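You operate a simulated robot arm through the tools that you are given. There is no shell and no other tool.

You run a simulated robot arm. Do the job below in one go: nothing can be reset, and whatever is moved stays where it is left.

Task
Put things in order on the top of the card bale. At the end: the yellow brush is in the silver steel basket; the clear beaker stands where the orange pot stood; the clear white cap jar stands where the yellow brush stood; the orange pot stands where the clear white cap jar stood; whatever was shut is shut again. Leave all else as you found it, and nothing knocked over.

The check looks at the end state, three seconds after you hand in, the way a careful person would. Anything else that was tipped, shoved, dropped, spilled or broken makes it a failure. A push-on lid holds only when it is set on centred and level and pressed home; a screw cap is set on level and turned clockwise until tight.

Robot
A 6-joint arm with a two-finger parallel gripper, fixed in place. Base frame: the origin is on the floor under the middle of its stand, x ahead of it, y to its left, z up; the work surface is at about z = 860. Readings come in mm, rad, newtons and seconds.
With the tool pointing down near the work surface it reaches from about 360 to 760 mm from the base axis. Its first joint turns from -1.152 to 1.152 rad. Payload 2.45 kg.
The tool frame sits at the grasp point between the pads (the TCP): z along the fingers, y along the line on which they close. The tips reach 24 mm beyond it. Largest opening 68 mm; finger width 17, thickness 10; the body of the gripper, 40 by 70 mm, starts 41 mm behind the TCP.
Orientation is told as [roll, pitch, yaw] about the base's x, y, z axes, in that order, counted from this pose: with the fingers straight down and closing along the base's y, the tool's x points along the base's -x, its y along +y and its z along -z.

Tools
- The arm moves only by the tool arm_command. Its argument "plan" is a list of rows, each a list of 3 entries, a list of its own where there are three numbers: the shift along the tool's x, y, z in cm, then the turn, a rotation vector about the tool's x, y, z in rad, then the gripper command, from -1 (fully open) to 1 (shut), values between in proportion. In form: [[[x, y, z], [ax, ay, az], claw], ...]. A call has 1 to 20 rows; each row shifts and turns the commanded pose from where the row before left it, along the tool's axes as they then stand. Rows are played at 5 a second. More than 50 mm and 0.15 rad between two rows, or a gripper value outside its range, and nothing of the call is played. Where a pose cannot be reached the arm comes as near as it can. A force on the tool above 40 N (or 10 N above the force at the start of the call, whichever is more), or a blocked arm, ends the call early, and 0.2 s more pass. Each finger travels about 108 mm/s and halts on what it meets, pressing with about 34 N; the grip force reading is that of the motor and also rises with nothing between the fingers. The clock runs only during rows and for 0.2 s after the last one: add rows that do not move to give the fingers time. It gives the time, the measured TCP pose, the force on the tool (base axes), the opening and the grip force at its end, in the units of the frame above (readings bear some noise), with the torque about the TCP (base axes, N m) and any sound that the robot's microphone picked up.
- Cameras (640 x 400 px; columns grow to the right, rows downward): "scene" is fixed at [169.1, 425, 1450]; the picture's right is [-0.70, -0.72, 0.00], its down [-0.51, 0.49, -0.70] and it looks along [0.51, -0.49, -0.71] (base axes); focal length 304 px, centre (320, 200). "wrist" rides on the gripper at [84, 11, -75] in the tool frame; the picture's right is [-0.13, 0.99, 0.00], its down [-0.60, -0.08, -0.79] and it looks along [-0.79, -0.10, 0.61] (tool axes); focal length 251 px, centre (320, 200).
- snapshot(camera): a new picture of that camera. The clock stands still meanwhile.
- locate(camera, pixels): for up to 12 pixels [column, row] of the newest picture of that camera ("zoom" is the newest enlarged one), the place [x, y, z] in the base frame of the surface seen there, good to about 3 mm. The clock stands still meanwhile.
- inspect(camera, box): a new picture of the part [left, top, right, bottom] of that camera's present view, enlarged. The clock stands still meanwhile.
- job_done(): hands the job in; it is judged then, once.

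Open the gripper and draw the arm clear of the work before you hand the job in, unless the task says otherwise.

The tools are called after "Emit:" as name(argument=value, ...) on one line, values as JSON. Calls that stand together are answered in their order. arm_command: Moves the arm, as the interface text tells. Its arguments: {"type":"object","properties":{"plan":{"type":"array","items":{"type":"array"}}},"required":["plan"]} The other tools are called the same way: snapshot (camera) takes a picture; locate (camera, pixels) gives the place of the surface under pixels of a picture; inspect (camera, box) takes an enlarged picture of a part of a camera's view; job_done () hands the job in.

At the start:

```text
clock: 0.0
eef_pos: [435.2, -39.9, 1170.1]
orientation: [0.0, 0.001, 0.0]
contact_force: [-0.3, 0.4, 0.3]
wrist_torque: [0.0, 0.01, 0.04]
opening: 67.9
grip_force: 0.2
```

scene: 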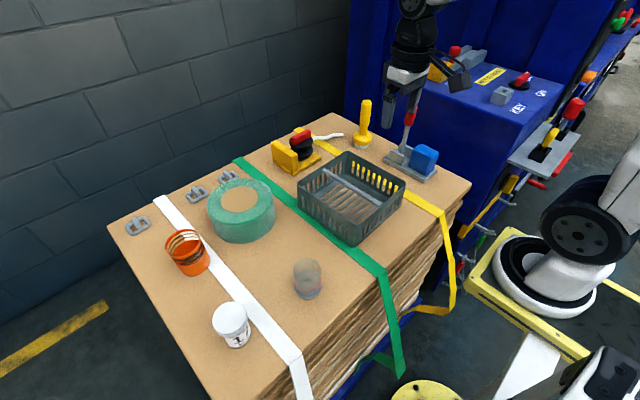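
wrist: 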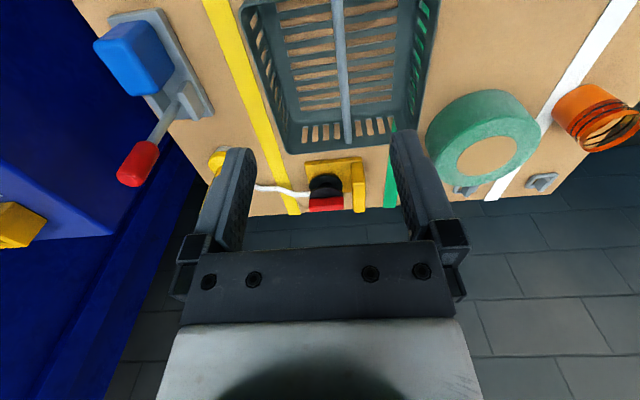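

The scene shows the orange pot near (187,252), the jar with white cap at (231,325), the clear beaker at (307,279), the yellow brush at (362,127) and the basket at (350,197). I take enlarged views to see the details.

Emit:
inspect(camera="scene", box=[100, 200, 340, 370])

Emit:
inspect(camera="scene", box=[250, 80, 470, 250])

```text
2.35 times, centred on (220, 285) of scene
```

zoom: 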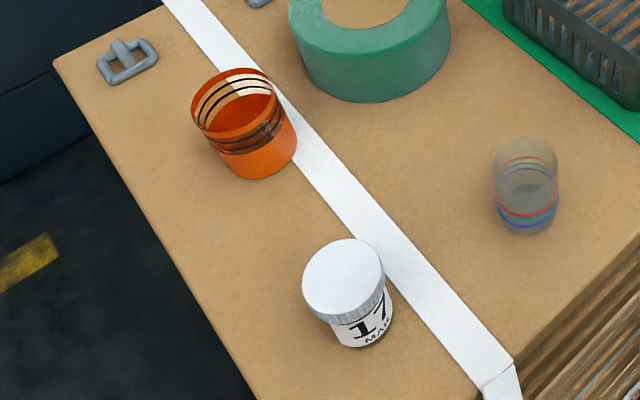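

```text
2.35 times, centred on (360, 165) of scene
```

zoom: 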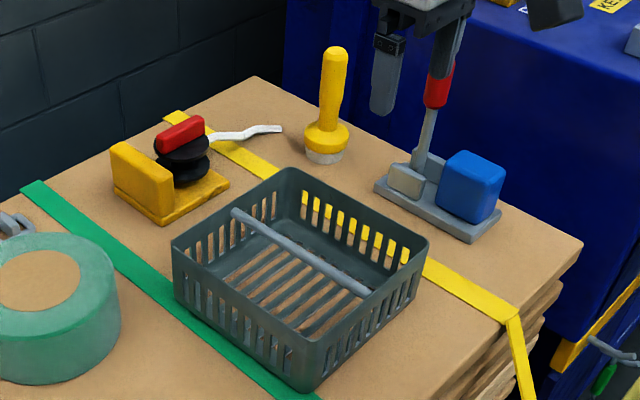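

The basket has a bar across it near (350,190), and the brush stands upright. I measure key points in both areas.

Emit:
locate(camera="zoom", pixels=[[335, 52], [326, 120], [325, 140], [323, 158], [172, 240], [288, 170], [428, 240], [318, 368], [235, 212], [365, 291], [300, 250], [300, 310]])

Emit:
locate(camera="scene", pixels=[[231, 312], [231, 345], [307, 263], [307, 297], [187, 235], [195, 272], [187, 258], [240, 198], [170, 300], [290, 320], [270, 240], [380, 165]])

```text
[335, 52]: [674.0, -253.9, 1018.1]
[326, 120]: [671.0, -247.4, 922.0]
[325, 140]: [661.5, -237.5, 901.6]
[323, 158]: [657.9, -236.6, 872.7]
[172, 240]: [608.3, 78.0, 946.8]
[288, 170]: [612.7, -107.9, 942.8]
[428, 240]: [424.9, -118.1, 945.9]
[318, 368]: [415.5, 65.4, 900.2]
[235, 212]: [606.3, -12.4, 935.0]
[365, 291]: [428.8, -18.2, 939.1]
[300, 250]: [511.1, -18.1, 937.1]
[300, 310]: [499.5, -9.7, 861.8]
```

```text
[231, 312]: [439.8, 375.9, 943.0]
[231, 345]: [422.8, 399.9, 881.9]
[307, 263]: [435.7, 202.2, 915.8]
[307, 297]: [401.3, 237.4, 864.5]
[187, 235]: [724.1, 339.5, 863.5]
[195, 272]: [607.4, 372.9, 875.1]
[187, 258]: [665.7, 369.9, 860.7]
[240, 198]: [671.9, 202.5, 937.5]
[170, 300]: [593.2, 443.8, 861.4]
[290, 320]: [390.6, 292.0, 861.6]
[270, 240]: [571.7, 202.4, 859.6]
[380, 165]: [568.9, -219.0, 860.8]
```

Next I get close-ups of each object to measure their rims.

Emit:
inspect(camera="scene", box=[150, 210, 230, 290])

Emit:
inspect(camera="scene", box=[190, 285, 270, 365])

Emit:
inspect(camera="scene", box=[270, 240, 350, 320])

Emit:
inspect(camera="scene", box=[320, 80, 400, 160])

```text
5.00 times, centred on (190, 250) of scene
```

zoom: 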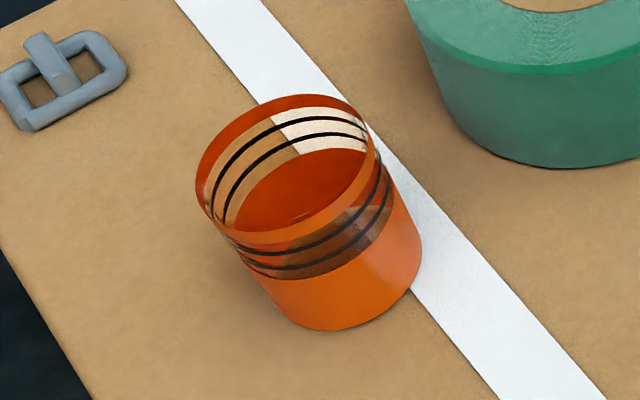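

```text
5.00 times, centred on (230, 325) of scene
```

zoom: 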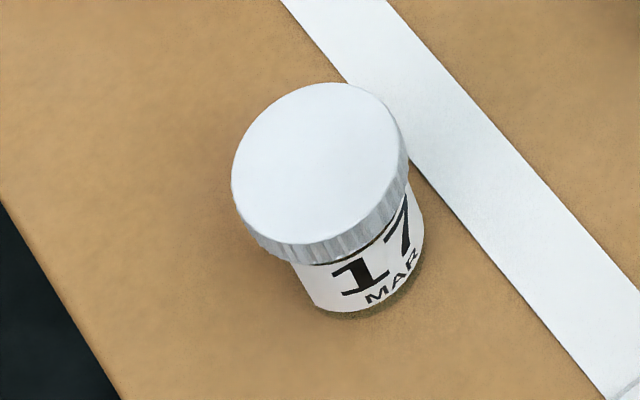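

```text
5.00 times, centred on (310, 280) of scene
```

zoom: 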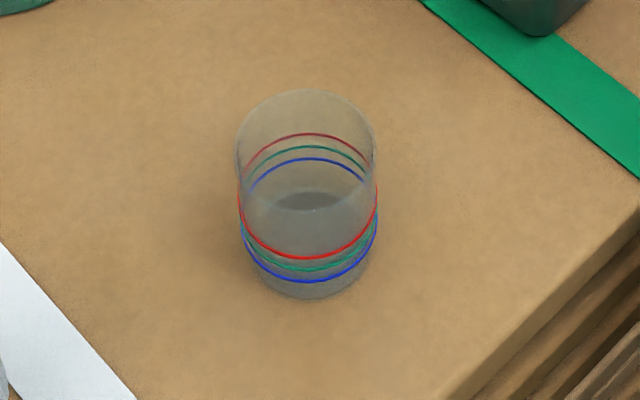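

```text
5.00 times, centred on (360, 120) of scene
```

zoom: 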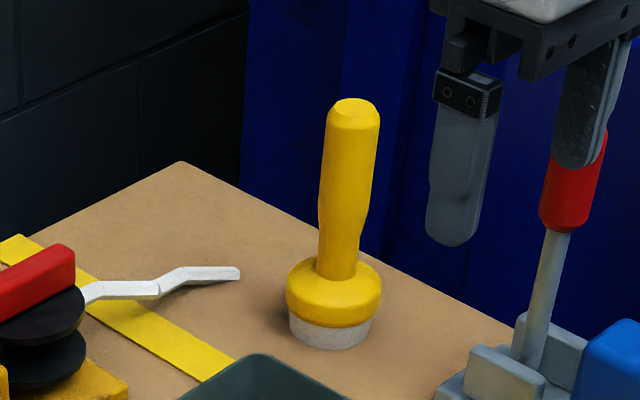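

The brush is at zoom (340,200) with a round head. I locate its outline and the toggle clamp handle near (575,190).

Emit:
locate(camera="zoom", pixels=[[352, 106], [322, 190], [366, 190], [343, 260], [288, 290], [380, 290], [332, 318], [335, 343], [575, 200], [600, 145], [545, 300], [180, 275]])

Emit:
locate(camera="scene", pixels=[[411, 112], [409, 120], [405, 140], [399, 160], [425, 155], [437, 170], [386, 155], [428, 182], [300, 137], [279, 148], [340, 134], [305, 175]])

```text
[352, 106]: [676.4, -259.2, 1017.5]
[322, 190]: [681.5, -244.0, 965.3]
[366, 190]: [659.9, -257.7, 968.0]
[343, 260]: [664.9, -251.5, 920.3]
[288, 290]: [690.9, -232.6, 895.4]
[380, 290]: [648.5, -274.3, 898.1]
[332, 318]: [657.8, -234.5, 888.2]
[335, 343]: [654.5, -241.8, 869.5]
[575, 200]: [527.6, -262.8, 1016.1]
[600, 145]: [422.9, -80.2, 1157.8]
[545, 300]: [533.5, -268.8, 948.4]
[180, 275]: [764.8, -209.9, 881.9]
```

```text
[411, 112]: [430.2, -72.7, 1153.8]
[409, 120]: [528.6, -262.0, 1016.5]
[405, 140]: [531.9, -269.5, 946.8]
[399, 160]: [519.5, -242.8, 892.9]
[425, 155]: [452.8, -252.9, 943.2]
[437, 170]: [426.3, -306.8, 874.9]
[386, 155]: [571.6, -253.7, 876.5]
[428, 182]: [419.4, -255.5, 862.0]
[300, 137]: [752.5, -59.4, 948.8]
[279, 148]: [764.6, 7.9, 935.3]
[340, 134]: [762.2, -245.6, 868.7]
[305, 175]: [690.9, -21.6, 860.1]
```

Now I measure the jar's cap outline and body.

Emit:
inspect(camera="scene", box=[190, 285, 270, 365])

Emit:
locate(camera="zoom", pixels=[[320, 90], [238, 185], [402, 130], [265, 232], [380, 200], [320, 160], [238, 205], [408, 160], [310, 255], [300, 290], [420, 245], [355, 315]])

```text
5.00 times, centred on (230, 325) of scene
```

zoom: 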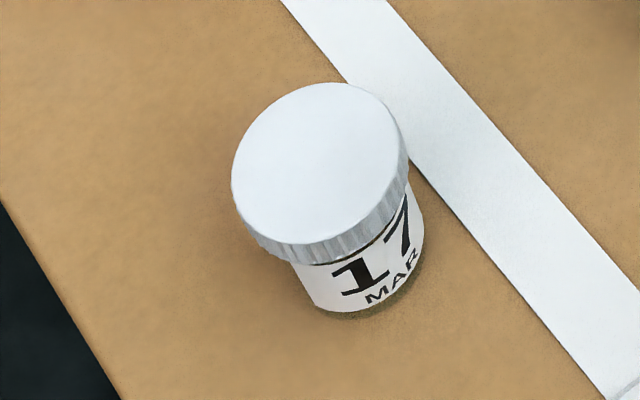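

```text
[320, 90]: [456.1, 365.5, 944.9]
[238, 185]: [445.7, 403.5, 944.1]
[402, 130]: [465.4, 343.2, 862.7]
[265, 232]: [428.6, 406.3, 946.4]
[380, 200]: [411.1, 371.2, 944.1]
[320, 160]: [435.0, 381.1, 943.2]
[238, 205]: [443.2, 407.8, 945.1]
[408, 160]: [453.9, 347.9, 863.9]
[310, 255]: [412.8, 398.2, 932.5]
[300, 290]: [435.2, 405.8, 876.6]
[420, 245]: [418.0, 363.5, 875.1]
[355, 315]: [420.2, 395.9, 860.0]
```

Now the pot rim and the beaker rim are measured the same way.

Emit:
inspect(camera="scene", box=[150, 210, 230, 290])

Emit:
locate(camera="zoom", pixels=[[305, 97], [200, 190], [372, 140], [290, 240], [226, 232], [350, 195], [240, 240], [270, 295], [420, 250], [335, 330], [415, 270], [300, 190]])

Emit:
inspect(camera="scene", box=[270, 240, 350, 320])

Emit:
locate(camera="zoom", pixels=[[305, 93], [240, 155], [372, 150], [305, 215], [243, 230], [374, 230], [310, 297], [310, 258], [310, 135], [310, 200], [275, 180], [340, 120]])

```text
5.00 times, centred on (190, 250) of scene
```

zoom: 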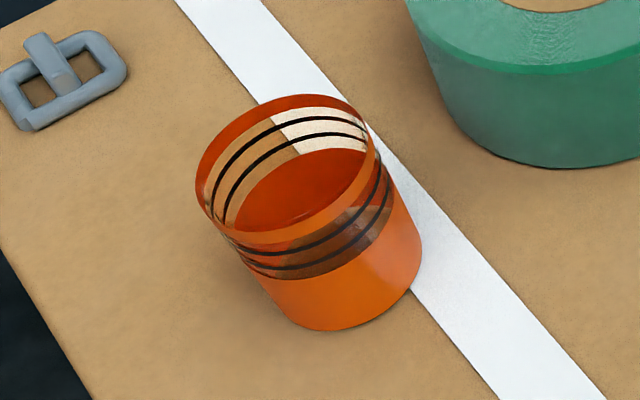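

```text
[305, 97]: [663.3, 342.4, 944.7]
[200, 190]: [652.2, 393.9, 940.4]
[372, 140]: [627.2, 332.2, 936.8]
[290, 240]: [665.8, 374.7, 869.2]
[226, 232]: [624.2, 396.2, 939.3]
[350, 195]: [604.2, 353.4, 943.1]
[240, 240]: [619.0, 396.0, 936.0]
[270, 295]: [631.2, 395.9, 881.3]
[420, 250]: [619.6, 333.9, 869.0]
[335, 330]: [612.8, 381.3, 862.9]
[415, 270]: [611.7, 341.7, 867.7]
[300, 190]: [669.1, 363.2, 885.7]
```

```text
5.00 times, centred on (310, 280) of scene
```

zoom: 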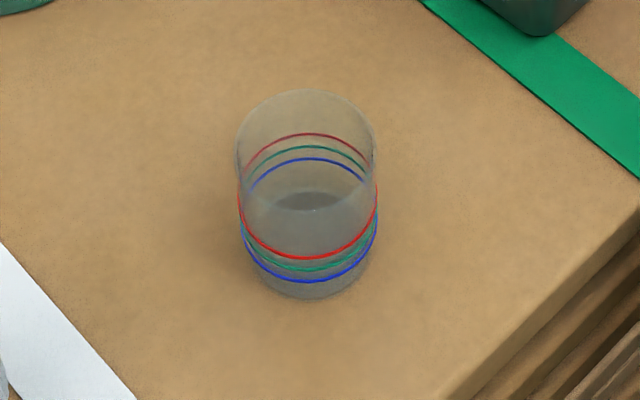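

```text
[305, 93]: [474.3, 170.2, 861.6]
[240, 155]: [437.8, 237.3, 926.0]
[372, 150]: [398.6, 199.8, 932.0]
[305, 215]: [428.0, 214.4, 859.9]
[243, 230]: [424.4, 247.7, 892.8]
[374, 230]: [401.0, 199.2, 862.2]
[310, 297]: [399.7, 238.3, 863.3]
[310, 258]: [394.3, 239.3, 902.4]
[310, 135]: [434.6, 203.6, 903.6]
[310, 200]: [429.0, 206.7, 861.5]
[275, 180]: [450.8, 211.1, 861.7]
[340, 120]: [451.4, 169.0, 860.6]
```

Measurements: the brush handle axis is about (671,-253) with its top at z≈1018, the pot is centred at about (636,365) with rim radius 34, the jar is at about (435,382), the beaker at about (419,219). I move the arm to above the brush with the gripper open to check the alignment.

Emit:
arm_command(plan=[[[-2.95, -2.6625, 0.6], [0, 0, 0], -1], [[-2.95, -2.6625, 0.6], [0, 0, 0], -1], [[-2.95, -2.6625, 0.6], [0, 0, 0], -1], [[-2.95, -2.6625, 0.6], [0, 0, 0], -1], [[-2.95, -2.6625, 0.6], [0, 0, 0], -1], [[-2.95, -2.6625, 0.6], [0, 0, 0], -1], [[-2.95, -2.6625, 0.6], [0, 0, 0], -1], [[-2.95, -2.6625, 0.6], [0, 0, 0], -1], [[0, 0, 0], [0, 0, 0], -1], [[0, 0, 0], [0, 0, 0], -1]])

```text
clock: 2.2
eef_pos: [666.9, -253.1, 1122.2]
orientation: [0.001, -0.001, -0.001]
contact_force: [-0.1, -0.4, 0.4]
wrist_torque: [0.02, -0.01, 0.01]
opening: 68.1
grip_force: 0.0
```

The arm is at (667,-253,1122), above the brush. I look from both cameras.

Emit:
snapshot(camera="wrist")

Emit:
snapshot(camera="scene")

```text
taken
```

wrist: 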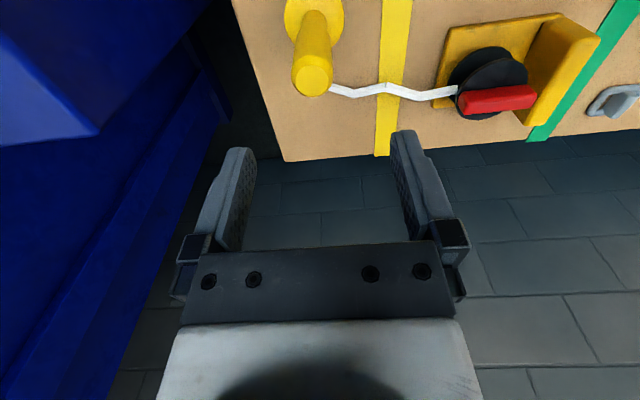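

```text
taken
```

scene: 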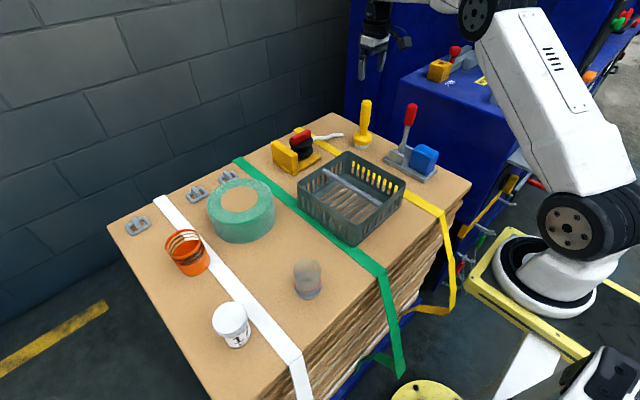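

In the wrist view the brush top is near (312,78); in the scene the toggle's red handle top is at (412,107). I locate both.

Emit:
locate(camera="wrist", pixels=[[312, 78], [294, 75], [330, 75], [312, 92], [312, 62], [320, 30], [288, 10], [343, 10], [305, 10], [390, 90], [300, 60], [325, 60]])

Emit:
locate(camera="scene", pixels=[[412, 104], [414, 110], [408, 122], [404, 145], [366, 104], [430, 150], [330, 190], [350, 205], [365, 195], [385, 200], [355, 190], [335, 180]])

```text
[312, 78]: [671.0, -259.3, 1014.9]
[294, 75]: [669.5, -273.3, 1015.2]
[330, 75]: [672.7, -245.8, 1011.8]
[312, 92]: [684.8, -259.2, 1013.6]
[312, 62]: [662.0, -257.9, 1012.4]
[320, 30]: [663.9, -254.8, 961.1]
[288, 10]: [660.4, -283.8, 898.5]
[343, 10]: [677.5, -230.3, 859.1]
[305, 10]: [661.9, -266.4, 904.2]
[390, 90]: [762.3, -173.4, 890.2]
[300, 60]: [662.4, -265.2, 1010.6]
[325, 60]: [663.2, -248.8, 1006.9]
```

```text
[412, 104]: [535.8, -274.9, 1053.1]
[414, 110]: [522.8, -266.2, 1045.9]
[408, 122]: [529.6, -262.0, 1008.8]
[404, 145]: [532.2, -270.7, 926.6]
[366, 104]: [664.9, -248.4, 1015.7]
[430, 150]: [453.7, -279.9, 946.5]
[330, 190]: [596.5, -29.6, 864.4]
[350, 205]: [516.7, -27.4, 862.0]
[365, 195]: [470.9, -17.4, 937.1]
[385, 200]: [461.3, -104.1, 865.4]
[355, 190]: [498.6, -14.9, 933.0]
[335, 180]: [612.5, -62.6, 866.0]
```

The brush axis is at about (671,-258). I shift over it and come down so that the pads sit around the handle at z≈992, still open.

Emit:
arm_command(plan=[[[-0.4, -0.5, 0], [0, 0, 0], -1], [[0, 0, 2.6], [0, 0, 0], -1], [[0, 0, 2.6], [0, 0, 0], -1], [[0, 0, 2.6], [0, 0, 0], -1], [[0, 0, 2.6], [0, 0, 0], -1], [[0, 0, 2.6], [0, 0, 0], -1], [[0, 0, 0], [0, 0, 0], -1], [[0, 0, 0], [0, 0, 0], -1]])

Emit:
snapshot(camera="wrist")

```text
clock: 4.0
eef_pos: [672.8, -259.2, 993.3]
orientation: [-0.001, 0.0, -0.001]
contact_force: [-0.9, -0.2, -0.6]
wrist_torque: [0.01, 0.02, 0.01]
opening: 67.8
grip_force: 0.1
```

```text
taken
```

wrist: 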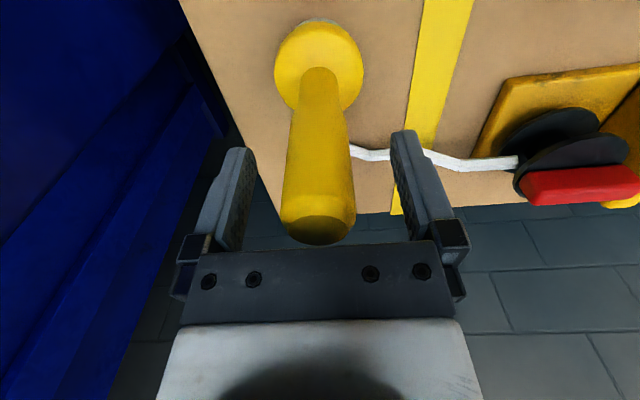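

The handle sits centred between the fingers at column ~319. I locate the head edges for the reference spot, before gripping.

Emit:
locate(camera="wrist", pixels=[[275, 68], [362, 68], [319, 21], [290, 35], [350, 35], [300, 55], [320, 190], [320, 140], [295, 200], [350, 200]])

Emit:
arm_command(plan=[[[0, 0, 0], [0, 0, 0], 0.6], [[0, 0, 0], [0, 0, 0], 0.6], [[0, 0, 0], [0, 0, 0], 0.6], [[0, 0, 0], [0, 0, 0], 0.6]])

```text
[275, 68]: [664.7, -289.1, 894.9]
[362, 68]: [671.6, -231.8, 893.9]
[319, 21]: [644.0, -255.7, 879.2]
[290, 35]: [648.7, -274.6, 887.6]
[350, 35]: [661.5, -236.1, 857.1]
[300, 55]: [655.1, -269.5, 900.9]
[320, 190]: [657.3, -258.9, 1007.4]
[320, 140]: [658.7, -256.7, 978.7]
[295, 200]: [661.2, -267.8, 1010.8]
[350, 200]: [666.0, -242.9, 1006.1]
```

```text
clock: 5.0
eef_pos: [673.2, -259.2, 991.6]
orientation: [-0.002, 0.001, 0.0]
contact_force: [1.1, -0.1, 0.1]
wrist_torque: [-0.05, -0.04, -0.03]
opening: 29.3
grip_force: 34.4
```

The grip holds with an opening of 29.3 mm. I lift the brush 105 mm straight up, then carry it over the basket's half at about (515,-63).

Emit:
arm_command(plan=[[[0, 0, -1.0], [0, 0, 0], 0.6], [[0, 0, -2.0], [0, 0, 0], 0.6], [[0, 0, -2.5], [0, 0, 0], 0.6], [[0, 0, -2.5], [0, 0, 0], 0.6], [[0, 0, -2.5], [0, 0, 0], 0.6], [[0, 0, 0], [0, 0, 0], 0.6], [[1.0, 1.25, 0], [0, 0, 0], 0.6], [[2.0, 2.5, 0], [0, 0, 0], 0.6], [[2.0, 2.5, 0], [0, 0, 0], 0.6], [[2.0, 2.5, 0], [0, 0, 0], 0.6], [[2.0, 2.5, 0], [0, 0, 0], 0.6], [[2.0, 2.5, 0], [0, 0, 0], 0.6], [[2.0, 2.5, 0], [0, 0, 0], 0.6], [[2.0, 2.5, 0], [0, 0, 0], 0.6], [[0.8, 0.9, 0], [0, 0, 0], 0.6], [[0, 0, 0], [0, 0, 0], 0.6], [[0, 0, 0], [0, 0, 0], 0.6]])

Emit:
snapshot(camera="wrist")

Emit:
snapshot(camera="scene")

```text
clock: 8.6
eef_pos: [514.2, -61.8, 1098.1]
orientation: [0.0, -0.001, -0.001]
contact_force: [0.3, -0.3, -1.3]
wrist_torque: [-0.01, 0.0, 0.0]
opening: 29.5
grip_force: 33.9
```

```text
taken
```

wrist: 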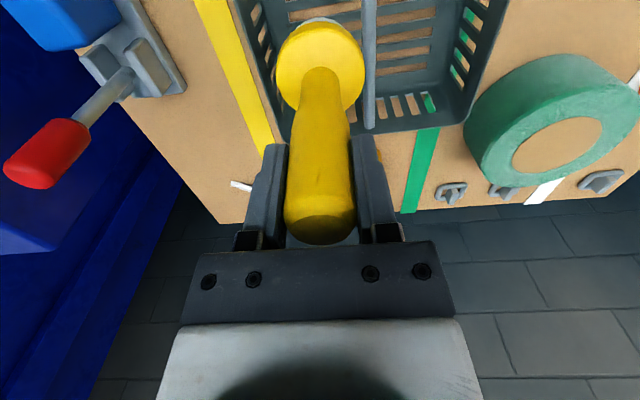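

```text
taken
```

scene: 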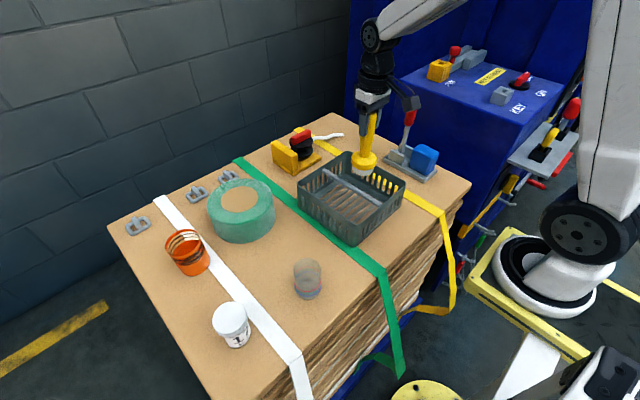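

The brush hangs over the basket's half with the bar at column ~370 to its right. I check the bar and wall positions relative to the brush before lowering.

Emit:
locate(camera="wrist", pixels=[[370, 20], [369, 60], [369, 120], [270, 60], [240, 5], [300, 140], [380, 50], [400, 20], [480, 40], [440, 125], [400, 105], [265, 20]])

Emit:
inspect(camera="scene", box=[290, 100, 450, 250])

```text
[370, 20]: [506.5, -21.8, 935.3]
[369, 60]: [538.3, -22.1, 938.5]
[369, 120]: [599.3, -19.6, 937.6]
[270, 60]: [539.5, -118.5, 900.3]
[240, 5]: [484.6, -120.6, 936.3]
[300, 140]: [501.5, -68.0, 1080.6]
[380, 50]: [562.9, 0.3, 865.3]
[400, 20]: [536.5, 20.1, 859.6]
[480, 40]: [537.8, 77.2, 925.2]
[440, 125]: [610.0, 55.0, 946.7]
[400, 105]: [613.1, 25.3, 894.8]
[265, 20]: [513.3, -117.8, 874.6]
```

```text
2.67 times, centred on (370, 175) of scene
```

zoom: 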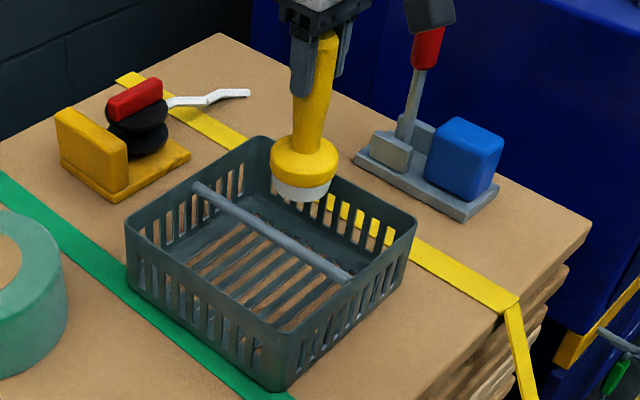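

The bar is at y≈-21 and the wall at y≈-118, so I move 8 mm to y≈-70 to centre the brush in the half, then lower it to just above the basket floor.

Emit:
arm_command(plan=[[[0, -0.8, 0], [0, 0, 0], 0.6], [[0, 0, 0], [0, 0, 0], 0.6], [[0, 0, 2.0], [0, 0, 0], 0.6], [[0, 0, 2.0], [0, 0, 0], 0.6], [[0, 0, 2.0], [0, 0, 0], 0.6], [[0, 0, 1.5], [0, 0, 0], 0.6], [[0, 0, 1.3], [0, 0, 0], 0.6], [[0, 0, 0.8], [0, 0, 0], 0.6], [[0, 0, 0], [0, 0, 0], 0.6], [[0, 0, 0], [0, 0, 0], 0.6]])

Emit:
inspect(camera="scene", box=[290, 100, 450, 250])

Emit:
snapshot(camera="wrist")

```text
clock: 10.8
eef_pos: [515.3, -68.4, 1002.1]
orientation: [0.0, 0.0, 0.0]
contact_force: [-0.3, 0.5, -1.0]
wrist_torque: [0.01, -0.03, 0.01]
opening: 29.3
grip_force: 34.1
```

```text
2.67 times, centred on (370, 175) of scene
```

zoom: 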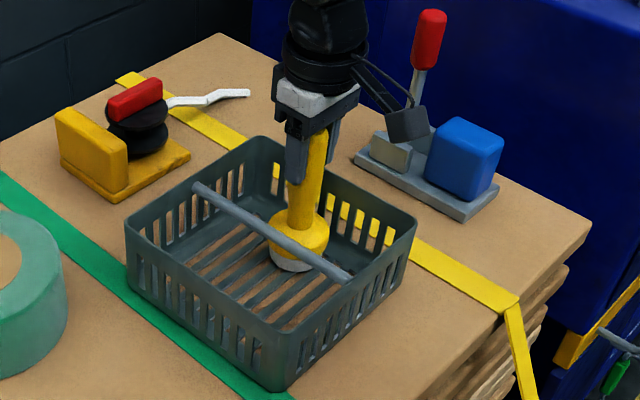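

```text
taken
```

wrist: 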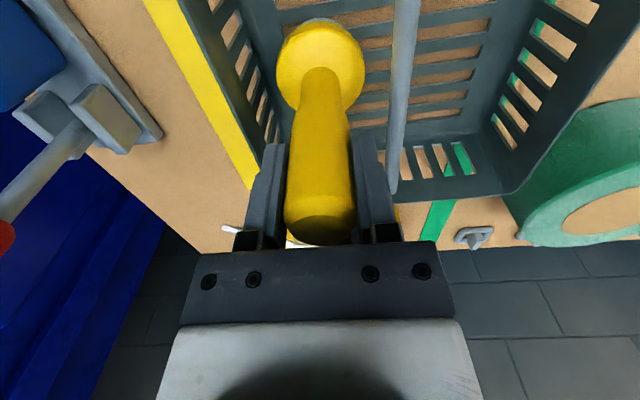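

The brush is inside the half, with clearance on both sides. I lower it in 1.5 mm steps and watch the force.

Emit:
arm_command(plan=[[[0, 0, 0.15], [0, 0, 0], 0.6], [[0, 0, 0.15], [0, 0, 0], 0.6], [[0, 0, 0.15], [0, 0, 0], 0.6], [[0, 0, 0], [0, 0, 0], 0.6]])

```text
clock: 11.8
eef_pos: [515.5, -68.4, 997.9]
orientation: [0.0, 0.0, -0.001]
contact_force: [-1.6, -0.7, 4.5]
wrist_torque: [0.15, 0.26, 0.07]
opening: 29.8
grip_force: 34.2
```

The brush touches the floor (force 4.5 N up). I open the fingers and check that it stands.

Emit:
arm_command(plan=[[[0, 0, 0], [0, 0, 0], 0.05], [[0, 0, 0], [0, 0, 0], -0.1], [[0, 0, 0], [0, 0, 0], -0.4], [[0, 0, 0], [0, 0, 0], -0.7], [[0, 0, 0], [0, 0, 0], -1], [[0, 0, 0], [0, 0, 0], -1]])

Emit:
snapshot(camera="wrist")

```text
clock: 13.2
eef_pos: [516.1, -68.2, 996.0]
orientation: [0.0, 0.0, -0.001]
contact_force: [-0.9, 0.1, 0.4]
wrist_torque: [-0.05, -0.02, 0.0]
opening: 68.1
grip_force: 0.1
```

```text
taken
```

wrist: 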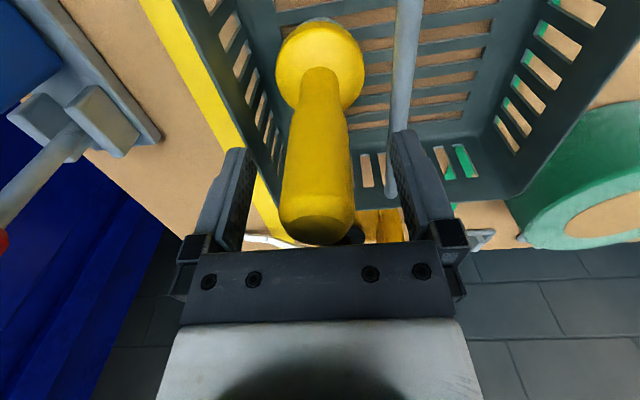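

The brush stands on its own in the basket. I raise the arm clear and move over the jar at about (435,382).

Emit:
arm_command(plan=[[[0, 0, -3.0], [0, 0, 0], -1], [[0, 0, -4.0], [0, 0, 0], -1], [[0, 0, -4.0], [0, 0, 0], -1], [[0.81, 4.5, 0], [0, 0, 0], -1], [[0.81, 4.5, 0], [0, 0, 0], -1], [[0.81, 4.5, 0], [0, 0, 0], -1], [[0.81, 4.5, 0], [0, 0, 0], -1], [[0.81, 4.5, 0], [0, 0, 0], -1], [[0.81, 4.5, 0], [0, 0, 0], -1], [[0.81, 4.5, 0], [0, 0, 0], -1], [[0.81, 4.5, 0], [0, 0, 0], -1], [[0.81, 4.5, 0], [0, 0, 0], -1], [[0.81, 4.5, 0], [0, 0, 0], -1], [[0, 0, 3.0], [0, 0, 0], -1], [[0, 0, 3.0], [0, 0, 0], -1], [[0, 0, 0], [0, 0, 0], -1], [[0, 0, 0], [0, 0, 0], -1]])

Emit:
snapshot(camera="wrist")

Emit:
snapshot(camera="scene")

```text
clock: 16.8
eef_pos: [434.3, 380.2, 1046.5]
orientation: [0.0, 0.0, 0.0]
contact_force: [-0.3, -0.1, 0.3]
wrist_torque: [-0.02, 0.01, 0.0]
opening: 67.9
grip_force: 0.1
```

```text
taken
```

wrist: 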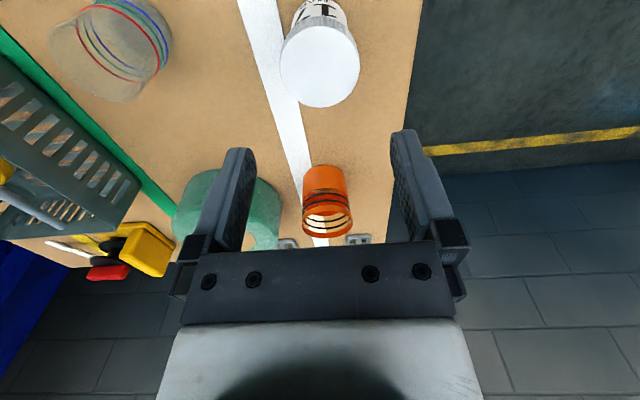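

```text
taken
```

scene: 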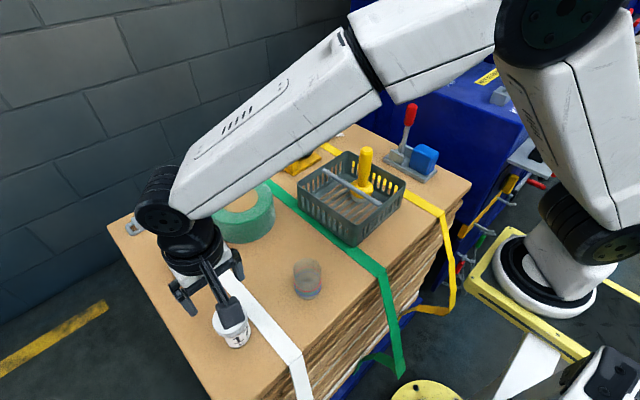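

The jar cap is seen as a disc centred near (320,66), columns 281–359. I locate its edge points, along with the beaker and pot rims.

Emit:
locate(camera="wrist", pixels=[[320, 66], [284, 66], [356, 66], [320, 103], [320, 32], [296, 92], [345, 92], [304, 190], [345, 190], [327, 212], [327, 235], [326, 168]])

Emit:
inspect(camera="wrist", box=[230, 0, 410, 120])

```text
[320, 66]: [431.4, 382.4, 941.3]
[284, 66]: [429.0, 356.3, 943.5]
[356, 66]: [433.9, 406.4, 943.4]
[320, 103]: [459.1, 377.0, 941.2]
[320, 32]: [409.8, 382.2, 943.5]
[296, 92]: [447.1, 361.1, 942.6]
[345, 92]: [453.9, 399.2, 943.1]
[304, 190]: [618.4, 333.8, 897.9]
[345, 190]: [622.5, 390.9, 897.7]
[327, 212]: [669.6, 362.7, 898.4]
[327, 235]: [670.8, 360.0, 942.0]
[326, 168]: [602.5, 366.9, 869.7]
```

```text
3.33 times, centred on (320, 60) of wrist
```

zoom: 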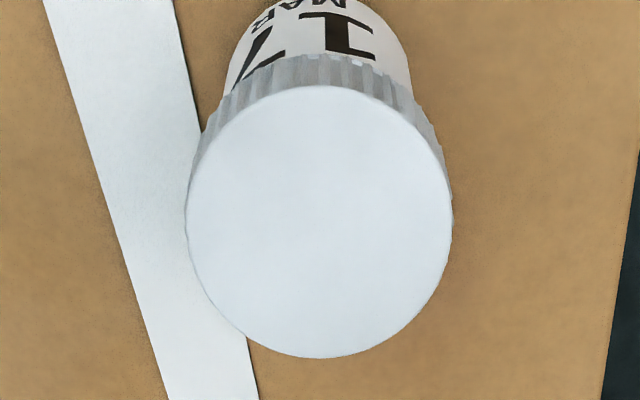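

The cap is centred at (434,381.5), with a diameter of about 56 mm. I shift 1.2 mm and come down so that the pads surround the cap (TCP z≈928).

Emit:
arm_command(plan=[[[0, 0.12, 1.0], [0, 0, 0], -1], [[0, 0, 3.0], [0, 0, 0], -1], [[0, 0, 3.0], [0, 0, 0], -1], [[0, 0, 2.5], [0, 0, 0], -1], [[0, 0, 1.5], [0, 0, 0], -1], [[0, 0, 0.8], [0, 0, 0], -1], [[0, 0, 0], [0, 0, 0], -1], [[0, 0, 0], [0, 0, 0], -1]])

Emit:
snapshot(camera="wrist")

```text
clock: 18.6
eef_pos: [435.7, 380.8, 929.5]
orientation: [0.001, 0.0, 0.001]
contact_force: [-0.5, -0.1, 0.6]
wrist_torque: [0.0, -0.01, 0.01]
opening: 67.7
grip_force: 0.0
```

```text
taken
```

wrist: 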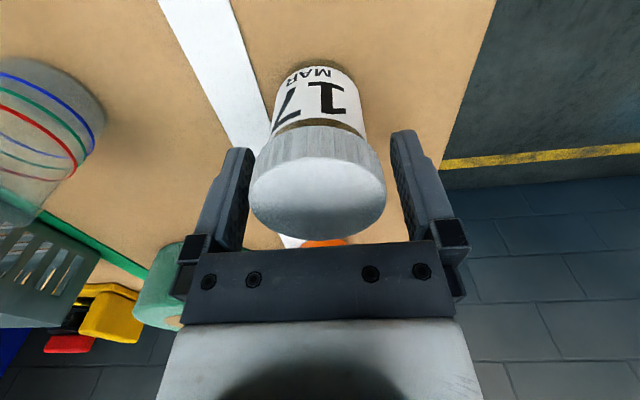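

The cap sits between the fingers with clearance on both sides. I close on it and read the opening.

Emit:
arm_command(plan=[[[0, 0, 0], [0, 0, 0], 0.3], [[0, 0, 0], [0, 0, 0], 0.3], [[0, 0, 0], [0, 0, 0], 0.3], [[0, 0, 0], [0, 0, 0], 0.3]])

```text
clock: 19.6
eef_pos: [435.7, 381.1, 927.8]
orientation: [0.001, -0.001, 0.002]
contact_force: [0.0, -1.5, 1.0]
wrist_torque: [-0.01, -0.05, 0.02]
opening: 58.9
grip_force: 34.2
```

The grip holds with an opening of 58.9 mm. I lift 30 mm slowly and check that the whole jar comes along.

Emit:
arm_command(plan=[[[0, 0, -0.5], [0, 0, 0], 0.3], [[0, 0, -1.0], [0, 0, 0], 0.3], [[0, 0, -1.5], [0, 0, 0], 0.3], [[0, 0, 0], [0, 0, 0], 0.3], [[0, 0, 0], [0, 0, 0], 0.3]])

Emit:
snapshot(camera="wrist")

Emit:
inspect(camera="scene", box=[170, 230, 330, 360])

```text
clock: 20.8
eef_pos: [435.1, 382.2, 957.7]
orientation: [0.0, -0.001, 0.0]
contact_force: [0.2, 0.2, -0.8]
wrist_torque: [0.0, -0.01, -0.01]
opening: 59.0
grip_force: 34.3
```

```text
taken
```

wrist: 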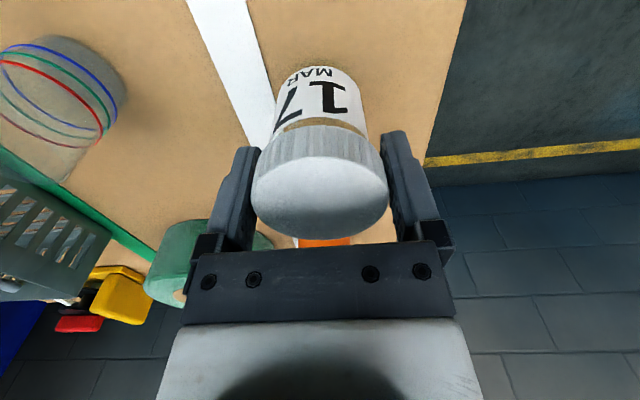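

```text
3.08 times, centred on (250, 295) of scene
```

zoom: 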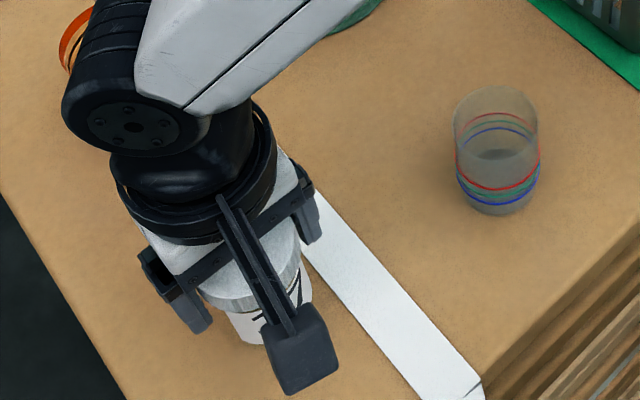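

The whole jar is lifted with its cap on. I raise it to TCP z≈1120 (its bottom well above everything) and carry it over the brush's old spot at (672,-259.5).

Emit:
arm_command(plan=[[[0, 0, -2.0], [0, 0, 0], 0.3], [[0, 0, -3.5], [0, 0, 0], 0.3], [[0, 0, -3.5], [0, 0, 0], 0.3], [[0, 0, -3.5], [0, 0, 0], 0.3], [[0, 0, -2.5], [0, 0, 0], 0.3], [[0, 0, -1.2], [0, 0, 0], 0.3], [[0, 0, 0], [0, 0, 0], 0.3], [[-0.5, -1.35, 0], [0, 0, 0], 0.3], [[-1.0, -2.7, 0], [0, 0, 0], 0.3], [[-1.3, -3.515, 0], [0, 0, 0], 0.3], [[-1.3, -3.515, 0], [0, 0, 0], 0.3], [[-1.3, -3.515, 0], [0, 0, 0], 0.3], [[-1.3, -3.515, 0], [0, 0, 0], 0.3], [[-1.3, -3.515, 0], [0, 0, 0], 0.3], [[-1.3, -3.515, 0], [0, 0, 0], 0.3], [[-1.3, -3.515, 0], [0, 0, 0], 0.3], [[-1.3, -3.515, 0], [0, 0, 0], 0.3], [[-1.3, -3.515, 0], [0, 0, 0], 0.3], [[-1.3, -3.515, 0], [0, 0, 0], 0.3], [[-1.3, -3.515, 0], [0, 0, 0], 0.3]])

```text
clock: 25.0
eef_pos: [592.7, -46.0, 1120.4]
orientation: [0.003, 0.001, 0.001]
contact_force: [0.0, -0.3, -1.4]
wrist_torque: [-0.01, 0.02, 0.01]
opening: 58.7
grip_force: 34.0
```

Halfway, and the jar is still held (58.7 mm). I finish the carry to above the brush's old spot.

Emit:
arm_command(plan=[[[-1.3, -3.49, 0], [0, 0, 0], 0.3], [[-1.3, -3.49, 0], [0, 0, 0], 0.3], [[-1.3, -3.49, 0], [0, 0, 0], 0.3], [[-1.3, -3.49, 0], [0, 0, 0], 0.3], [[-1.3, -3.49, 0], [0, 0, 0], 0.3], [[-0.95, -2.5, 0], [0, 0, 0], 0.3], [[-0.5, -1.4, 0], [0, 0, 0], 0.3], [[0, 0, 0], [0, 0, 0], 0.3], [[0, 0, 0], [0, 0, 0], 0.3]])

Emit:
snapshot(camera="scene")

Emit:
snapshot(camera="wrist")

```text
clock: 27.0
eef_pos: [672.7, -259.1, 1121.0]
orientation: [0.001, 0.0, 0.001]
contact_force: [0.3, 0.6, -0.8]
wrist_torque: [0.0, -0.02, 0.01]
opening: 58.5
grip_force: 33.7
```

```text
taken
```

scene: 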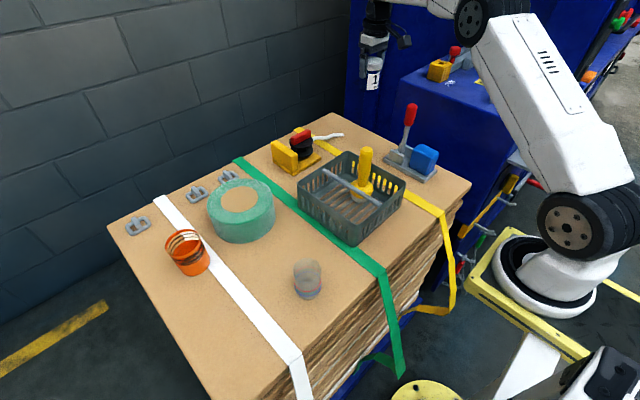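

```text
taken
```

wrist: 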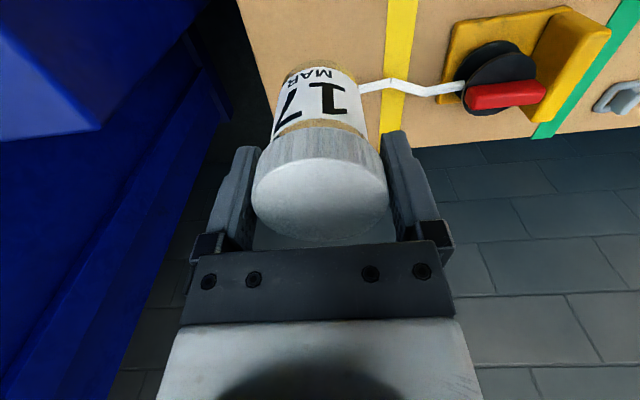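

The jar hangs above the brush's old spot, which is free. I lower it to about 6 mm above the surface.

Emit:
arm_command(plan=[[[0, 0.0, 1.5], [0, 0, 0], 0.3], [[0, 0, 3.0], [0, 0, 0], 0.3], [[0, 0, 3.0], [0, 0, 0], 0.3], [[0, 0, 3.0], [0, 0, 0], 0.3], [[0, 0, 3.0], [0, 0, 0], 0.3], [[0, 0, 2.5], [0, 0, 0], 0.3], [[0, 0, 1.7], [0, 0, 0], 0.3], [[0, 0, 1.0], [0, 0, 0], 0.3], [[0, 0, 0], [0, 0, 0], 0.3], [[0, 0, 0], [0, 0, 0], 0.3]])

Emit:
snapshot(camera="scene")

Emit:
snapshot(camera="wrist")

```text
clock: 29.2
eef_pos: [673.9, -260.4, 932.4]
orientation: [-0.001, 0.0, 0.0]
contact_force: [-0.7, -0.1, -0.1]
wrist_torque: [0.0, -0.02, 0.0]
opening: 58.2
grip_force: 34.2
```

```text
taken
```

scene: 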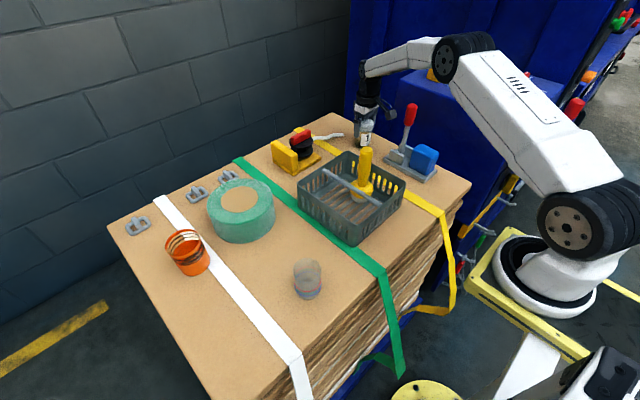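

```text
taken
```

wrist: 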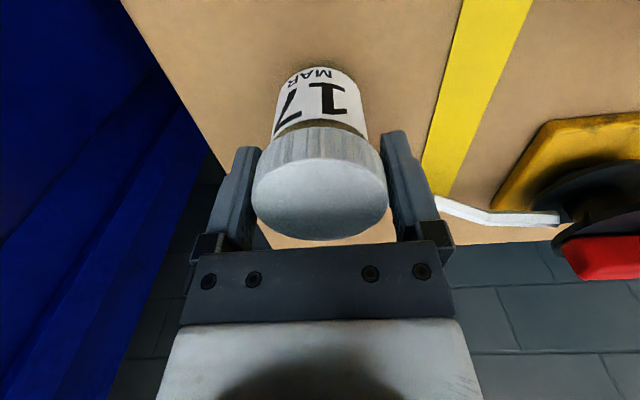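

I lower it in small steps until it touches the surface.

Emit:
arm_command(plan=[[[0, 0, 0.15], [0, 0, 0], 0.3], [[0, 0, 0.15], [0, 0, 0], 0.3], [[0, 0, 0.1], [0, 0, 0], 0.3], [[0, 0, 0], [0, 0, 0], 0.3]])

```text
clock: 30.2
eef_pos: [673.2, -260.3, 930.1]
orientation: [0.0, 0.0, 0.001]
contact_force: [-0.1, -0.6, -0.7]
wrist_torque: [0.01, 0.01, 0.01]
opening: 58.4
grip_force: 34.0
```

There is no contact yet, so I go on in 1 mm steps.

Emit:
arm_command(plan=[[[0, 0, 0.1], [0, 0, 0], 0.3], [[0, 0, 0.1], [0, 0, 0], 0.3], [[0, 0, 0], [0, 0, 0], 0.3]])

```text
clock: 31.0
eef_pos: [672.6, -259.4, 928.9]
orientation: [0.0, -0.003, -0.001]
contact_force: [-0.8, 0.0, 6.0]
wrist_torque: [0.16, 0.09, -0.03]
opening: 58.4
grip_force: 34.4
```

The force reads +6 N, so the jar stands on the surface. I open the fingers and rise straight up.

Emit:
arm_command(plan=[[[0, 0, 0], [0, 0, 0], -0.8], [[0, 0, 0], [0, 0, 0], -1], [[0, 0, 0], [0, 0, 0], -1], [[0, 0, 0], [0, 0, 0], -1], [[0, 0, -1.5], [0, 0, 0], -1], [[0, 0, -3.0], [0, 0, 0], -1], [[0, 0, -4.0], [0, 0, 0], -1], [[0, 0, -4.0], [0, 0, 0], -1], [[0, 0, -4.0], [0, 0, 0], -1], [[0, 0, -3.0], [0, 0, 0], -1], [[0, 0, 0], [0, 0, 0], -1]])

Emit:
snapshot(camera="wrist")

Emit:
inspect(camera="scene", box=[250, 80, 470, 250])

```text
clock: 33.4
eef_pos: [672.1, -259.2, 1123.4]
orientation: [-0.001, -0.001, 0.001]
contact_force: [-0.5, 0.0, -0.6]
wrist_torque: [0.02, -0.02, 0.0]
opening: 68.0
grip_force: 0.0
```

```text
taken
```

wrist: 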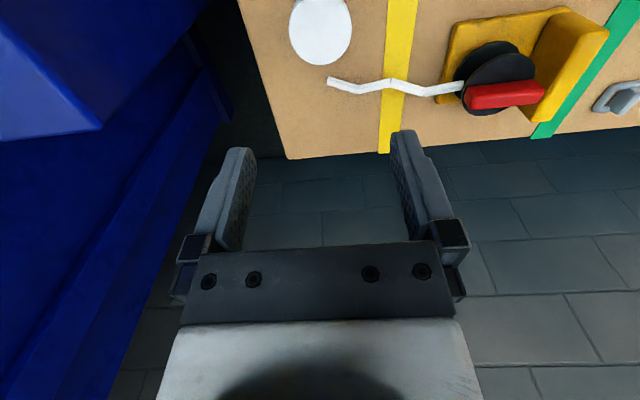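

```text
2.35 times, centred on (360, 165) of scene
```

zoom: 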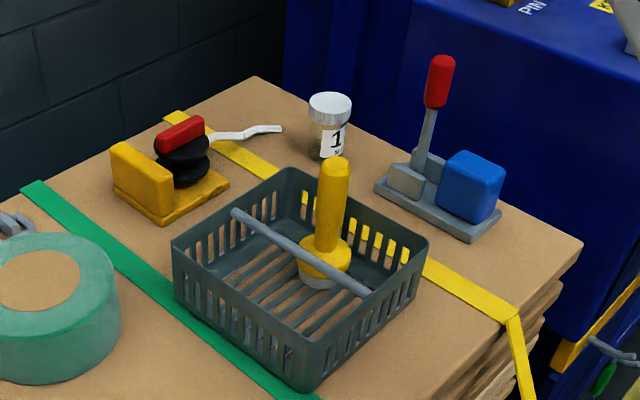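

The jar stands upright with its cap on in the brush's old spot. I move across, at height, to look into the orange pot.

Emit:
arm_command(plan=[[[0.514, 4.42, 0], [0, 0, 0], -1], [[0.514, 4.42, 0], [0, 0, 0], -1], [[0.514, 4.42, 0], [0, 0, 0], -1], [[0.514, 4.42, 0], [0, 0, 0], -1], [[0.514, 4.42, 0], [0, 0, 0], -1], [[0.514, 4.42, 0], [0, 0, 0], -1], [[0.514, 4.42, 0], [0, 0, 0], -1], [[0.514, 4.42, 0], [0, 0, 0], -1], [[0.514, 4.42, 0], [0, 0, 0], -1], [[0.514, 4.42, 0], [0, 0, 0], -1], [[0.514, 4.42, 0], [0, 0, 0], -1], [[0.514, 4.42, 0], [0, 0, 0], -1], [[0.514, 4.42, 0], [0, 0, 0], -1], [[0.514, 4.42, 0], [0, 0, 0], -1], [[0, 0, 3.0], [0, 0, 0], -1], [[0, 0, 3.0], [0, 0, 0], -1], [[0, 0, 0], [0, 0, 0], -1], [[0, 0, 0], [0, 0, 0], -1]])

Emit:
snapshot(camera="wrist")

Emit:
inspect(camera="wrist", box=[240, 40, 400, 150])

```text
clock: 37.2
eef_pos: [600.7, 359.4, 1063.5]
orientation: [0.0, -0.001, 0.0]
contact_force: [0.0, -0.2, -0.2]
wrist_torque: [0.01, -0.01, -0.01]
opening: 68.0
grip_force: 0.0
```

```text
taken
```

wrist: 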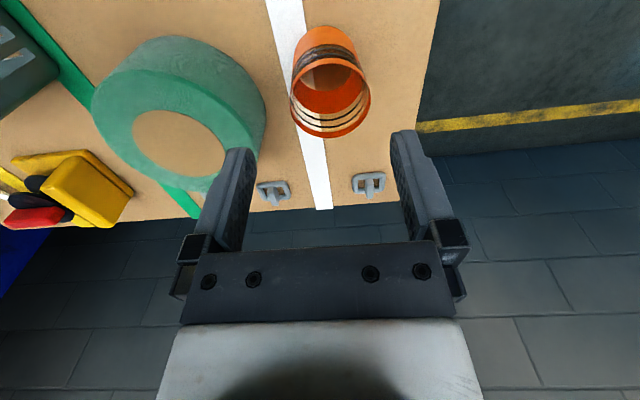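

```text
3.64 times, centred on (320, 95) of wrist
```

zoom: 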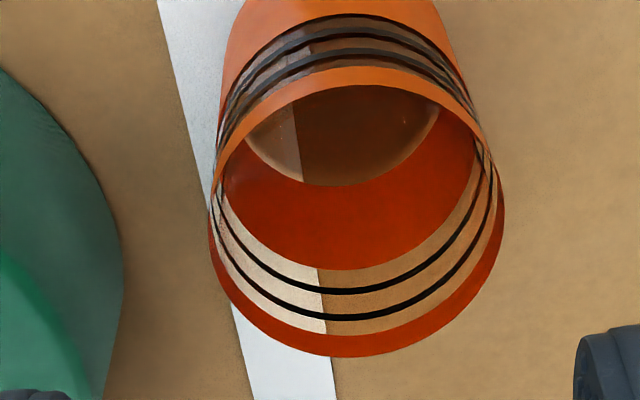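

The pot is empty, with an orange rim, a clear banded section and an orange lower part. I locate the rim all round to get its centre and diameter.

Emit:
locate(camera="zoom", pixels=[[213, 225], [501, 200], [350, 350], [350, 78], [240, 300], [470, 290], [255, 110], [450, 95], [350, 140], [350, 220], [300, 75], [400, 75]])

Emit:
locate(camera="wrist", pixels=[[265, 110], [255, 80], [230, 60], [260, 140], [175, 140], [370, 182], [275, 190], [180, 60], [150, 45], [240, 155], [290, 30], [302, 30]])

```text
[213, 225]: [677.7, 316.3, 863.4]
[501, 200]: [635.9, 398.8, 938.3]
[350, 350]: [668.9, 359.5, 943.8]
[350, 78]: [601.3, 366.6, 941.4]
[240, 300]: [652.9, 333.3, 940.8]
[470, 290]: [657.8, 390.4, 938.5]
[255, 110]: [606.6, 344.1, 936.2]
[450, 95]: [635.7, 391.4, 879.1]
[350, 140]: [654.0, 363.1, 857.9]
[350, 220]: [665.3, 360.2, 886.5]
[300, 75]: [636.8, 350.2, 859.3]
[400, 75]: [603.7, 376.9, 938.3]
```

```text
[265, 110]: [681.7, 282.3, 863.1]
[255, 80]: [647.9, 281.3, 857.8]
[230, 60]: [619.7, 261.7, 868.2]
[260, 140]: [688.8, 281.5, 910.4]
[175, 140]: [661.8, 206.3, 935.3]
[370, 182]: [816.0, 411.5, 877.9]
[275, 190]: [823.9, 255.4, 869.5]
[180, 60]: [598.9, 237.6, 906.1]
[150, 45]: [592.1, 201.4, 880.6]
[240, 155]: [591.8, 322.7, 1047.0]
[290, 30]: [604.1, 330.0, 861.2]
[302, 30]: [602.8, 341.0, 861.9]
```

The pot is centred at (635.5,363.8) with a rim diameter of about 69 mm, too wide for the fingers, so I will grip its wall on the near side (y≈329.5), with one finger inside. I partly close the gripper to ~37 mm and move over that wall at z≈1000.

Emit:
arm_command(plan=[[[-1.74, -1.48, 0], [0, 0, 0], -0.1], [[-1.74, -1.48, 0], [0, 0, 0], -0.1], [[0, 0, 3.2], [0, 0, 0], -0.1], [[0, 0, 3.1], [0, 0, 0], -0.1], [[0, 0, 0], [0, 0, 0], -0.1], [[0, 0, 0], [0, 0, 0], -0.1]])

Emit:
snapshot(camera="wrist")

Emit:
inspect(camera="scene", box=[130, 190, 290, 310])

```text
clock: 38.6
eef_pos: [635.6, 330.4, 1000.9]
orientation: [0.001, -0.002, -0.001]
contact_force: [0.4, 0.0, 0.4]
wrist_torque: [-0.01, -0.02, 0.03]
opening: 37.6
grip_force: 0.1
```

```text
taken
```

wrist: 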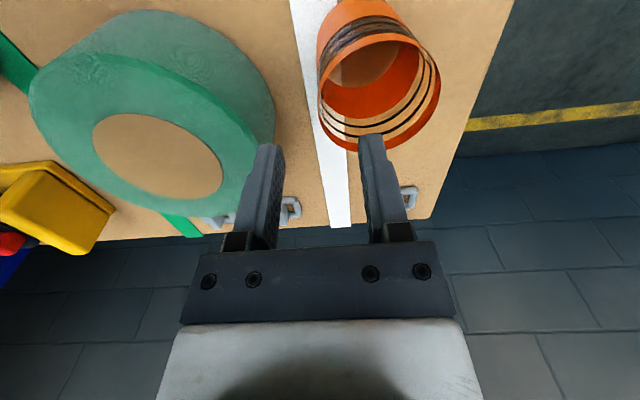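

```text
3.33 times, centred on (210, 250) of scene
```

zoom: 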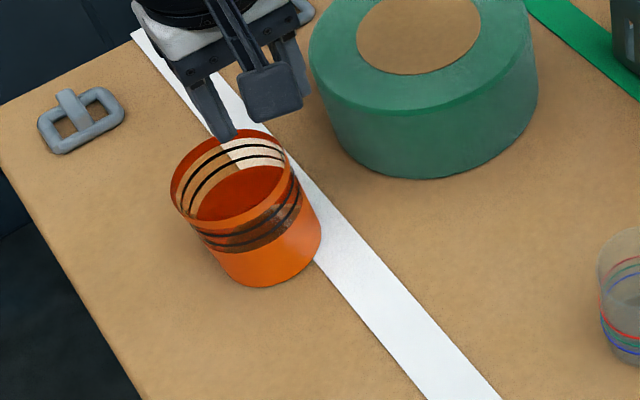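

From the wrist the near wall of the rim is around (320,90). I locate it precisely before going down.

Emit:
locate(camera="wrist", pixels=[[321, 80], [321, 95], [320, 110], [326, 125], [438, 90], [380, 146], [380, 35], [330, 60], [430, 65], [430, 120], [240, 110], [272, 110]])

Emit:
inspect(camera="wrist", box=[290, 0, 460, 160])

```text
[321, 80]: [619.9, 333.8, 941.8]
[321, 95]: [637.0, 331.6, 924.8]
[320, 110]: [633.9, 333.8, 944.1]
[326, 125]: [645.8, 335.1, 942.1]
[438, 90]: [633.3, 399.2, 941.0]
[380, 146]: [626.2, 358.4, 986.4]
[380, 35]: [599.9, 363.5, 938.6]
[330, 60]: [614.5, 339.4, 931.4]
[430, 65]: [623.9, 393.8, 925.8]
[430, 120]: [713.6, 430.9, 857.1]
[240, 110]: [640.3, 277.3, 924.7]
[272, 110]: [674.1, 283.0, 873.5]
```

```text
2.50 times, centred on (375, 80) of wrist
```

zoom: 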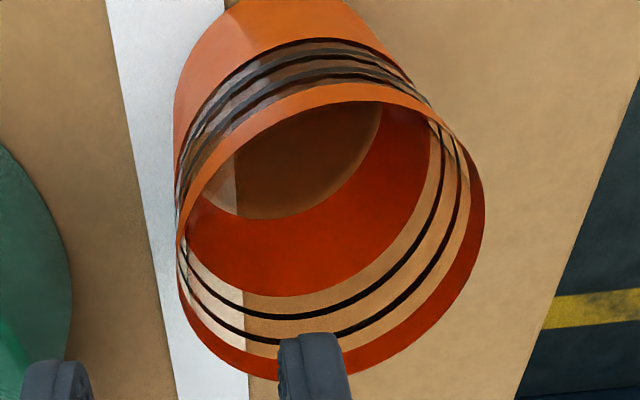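

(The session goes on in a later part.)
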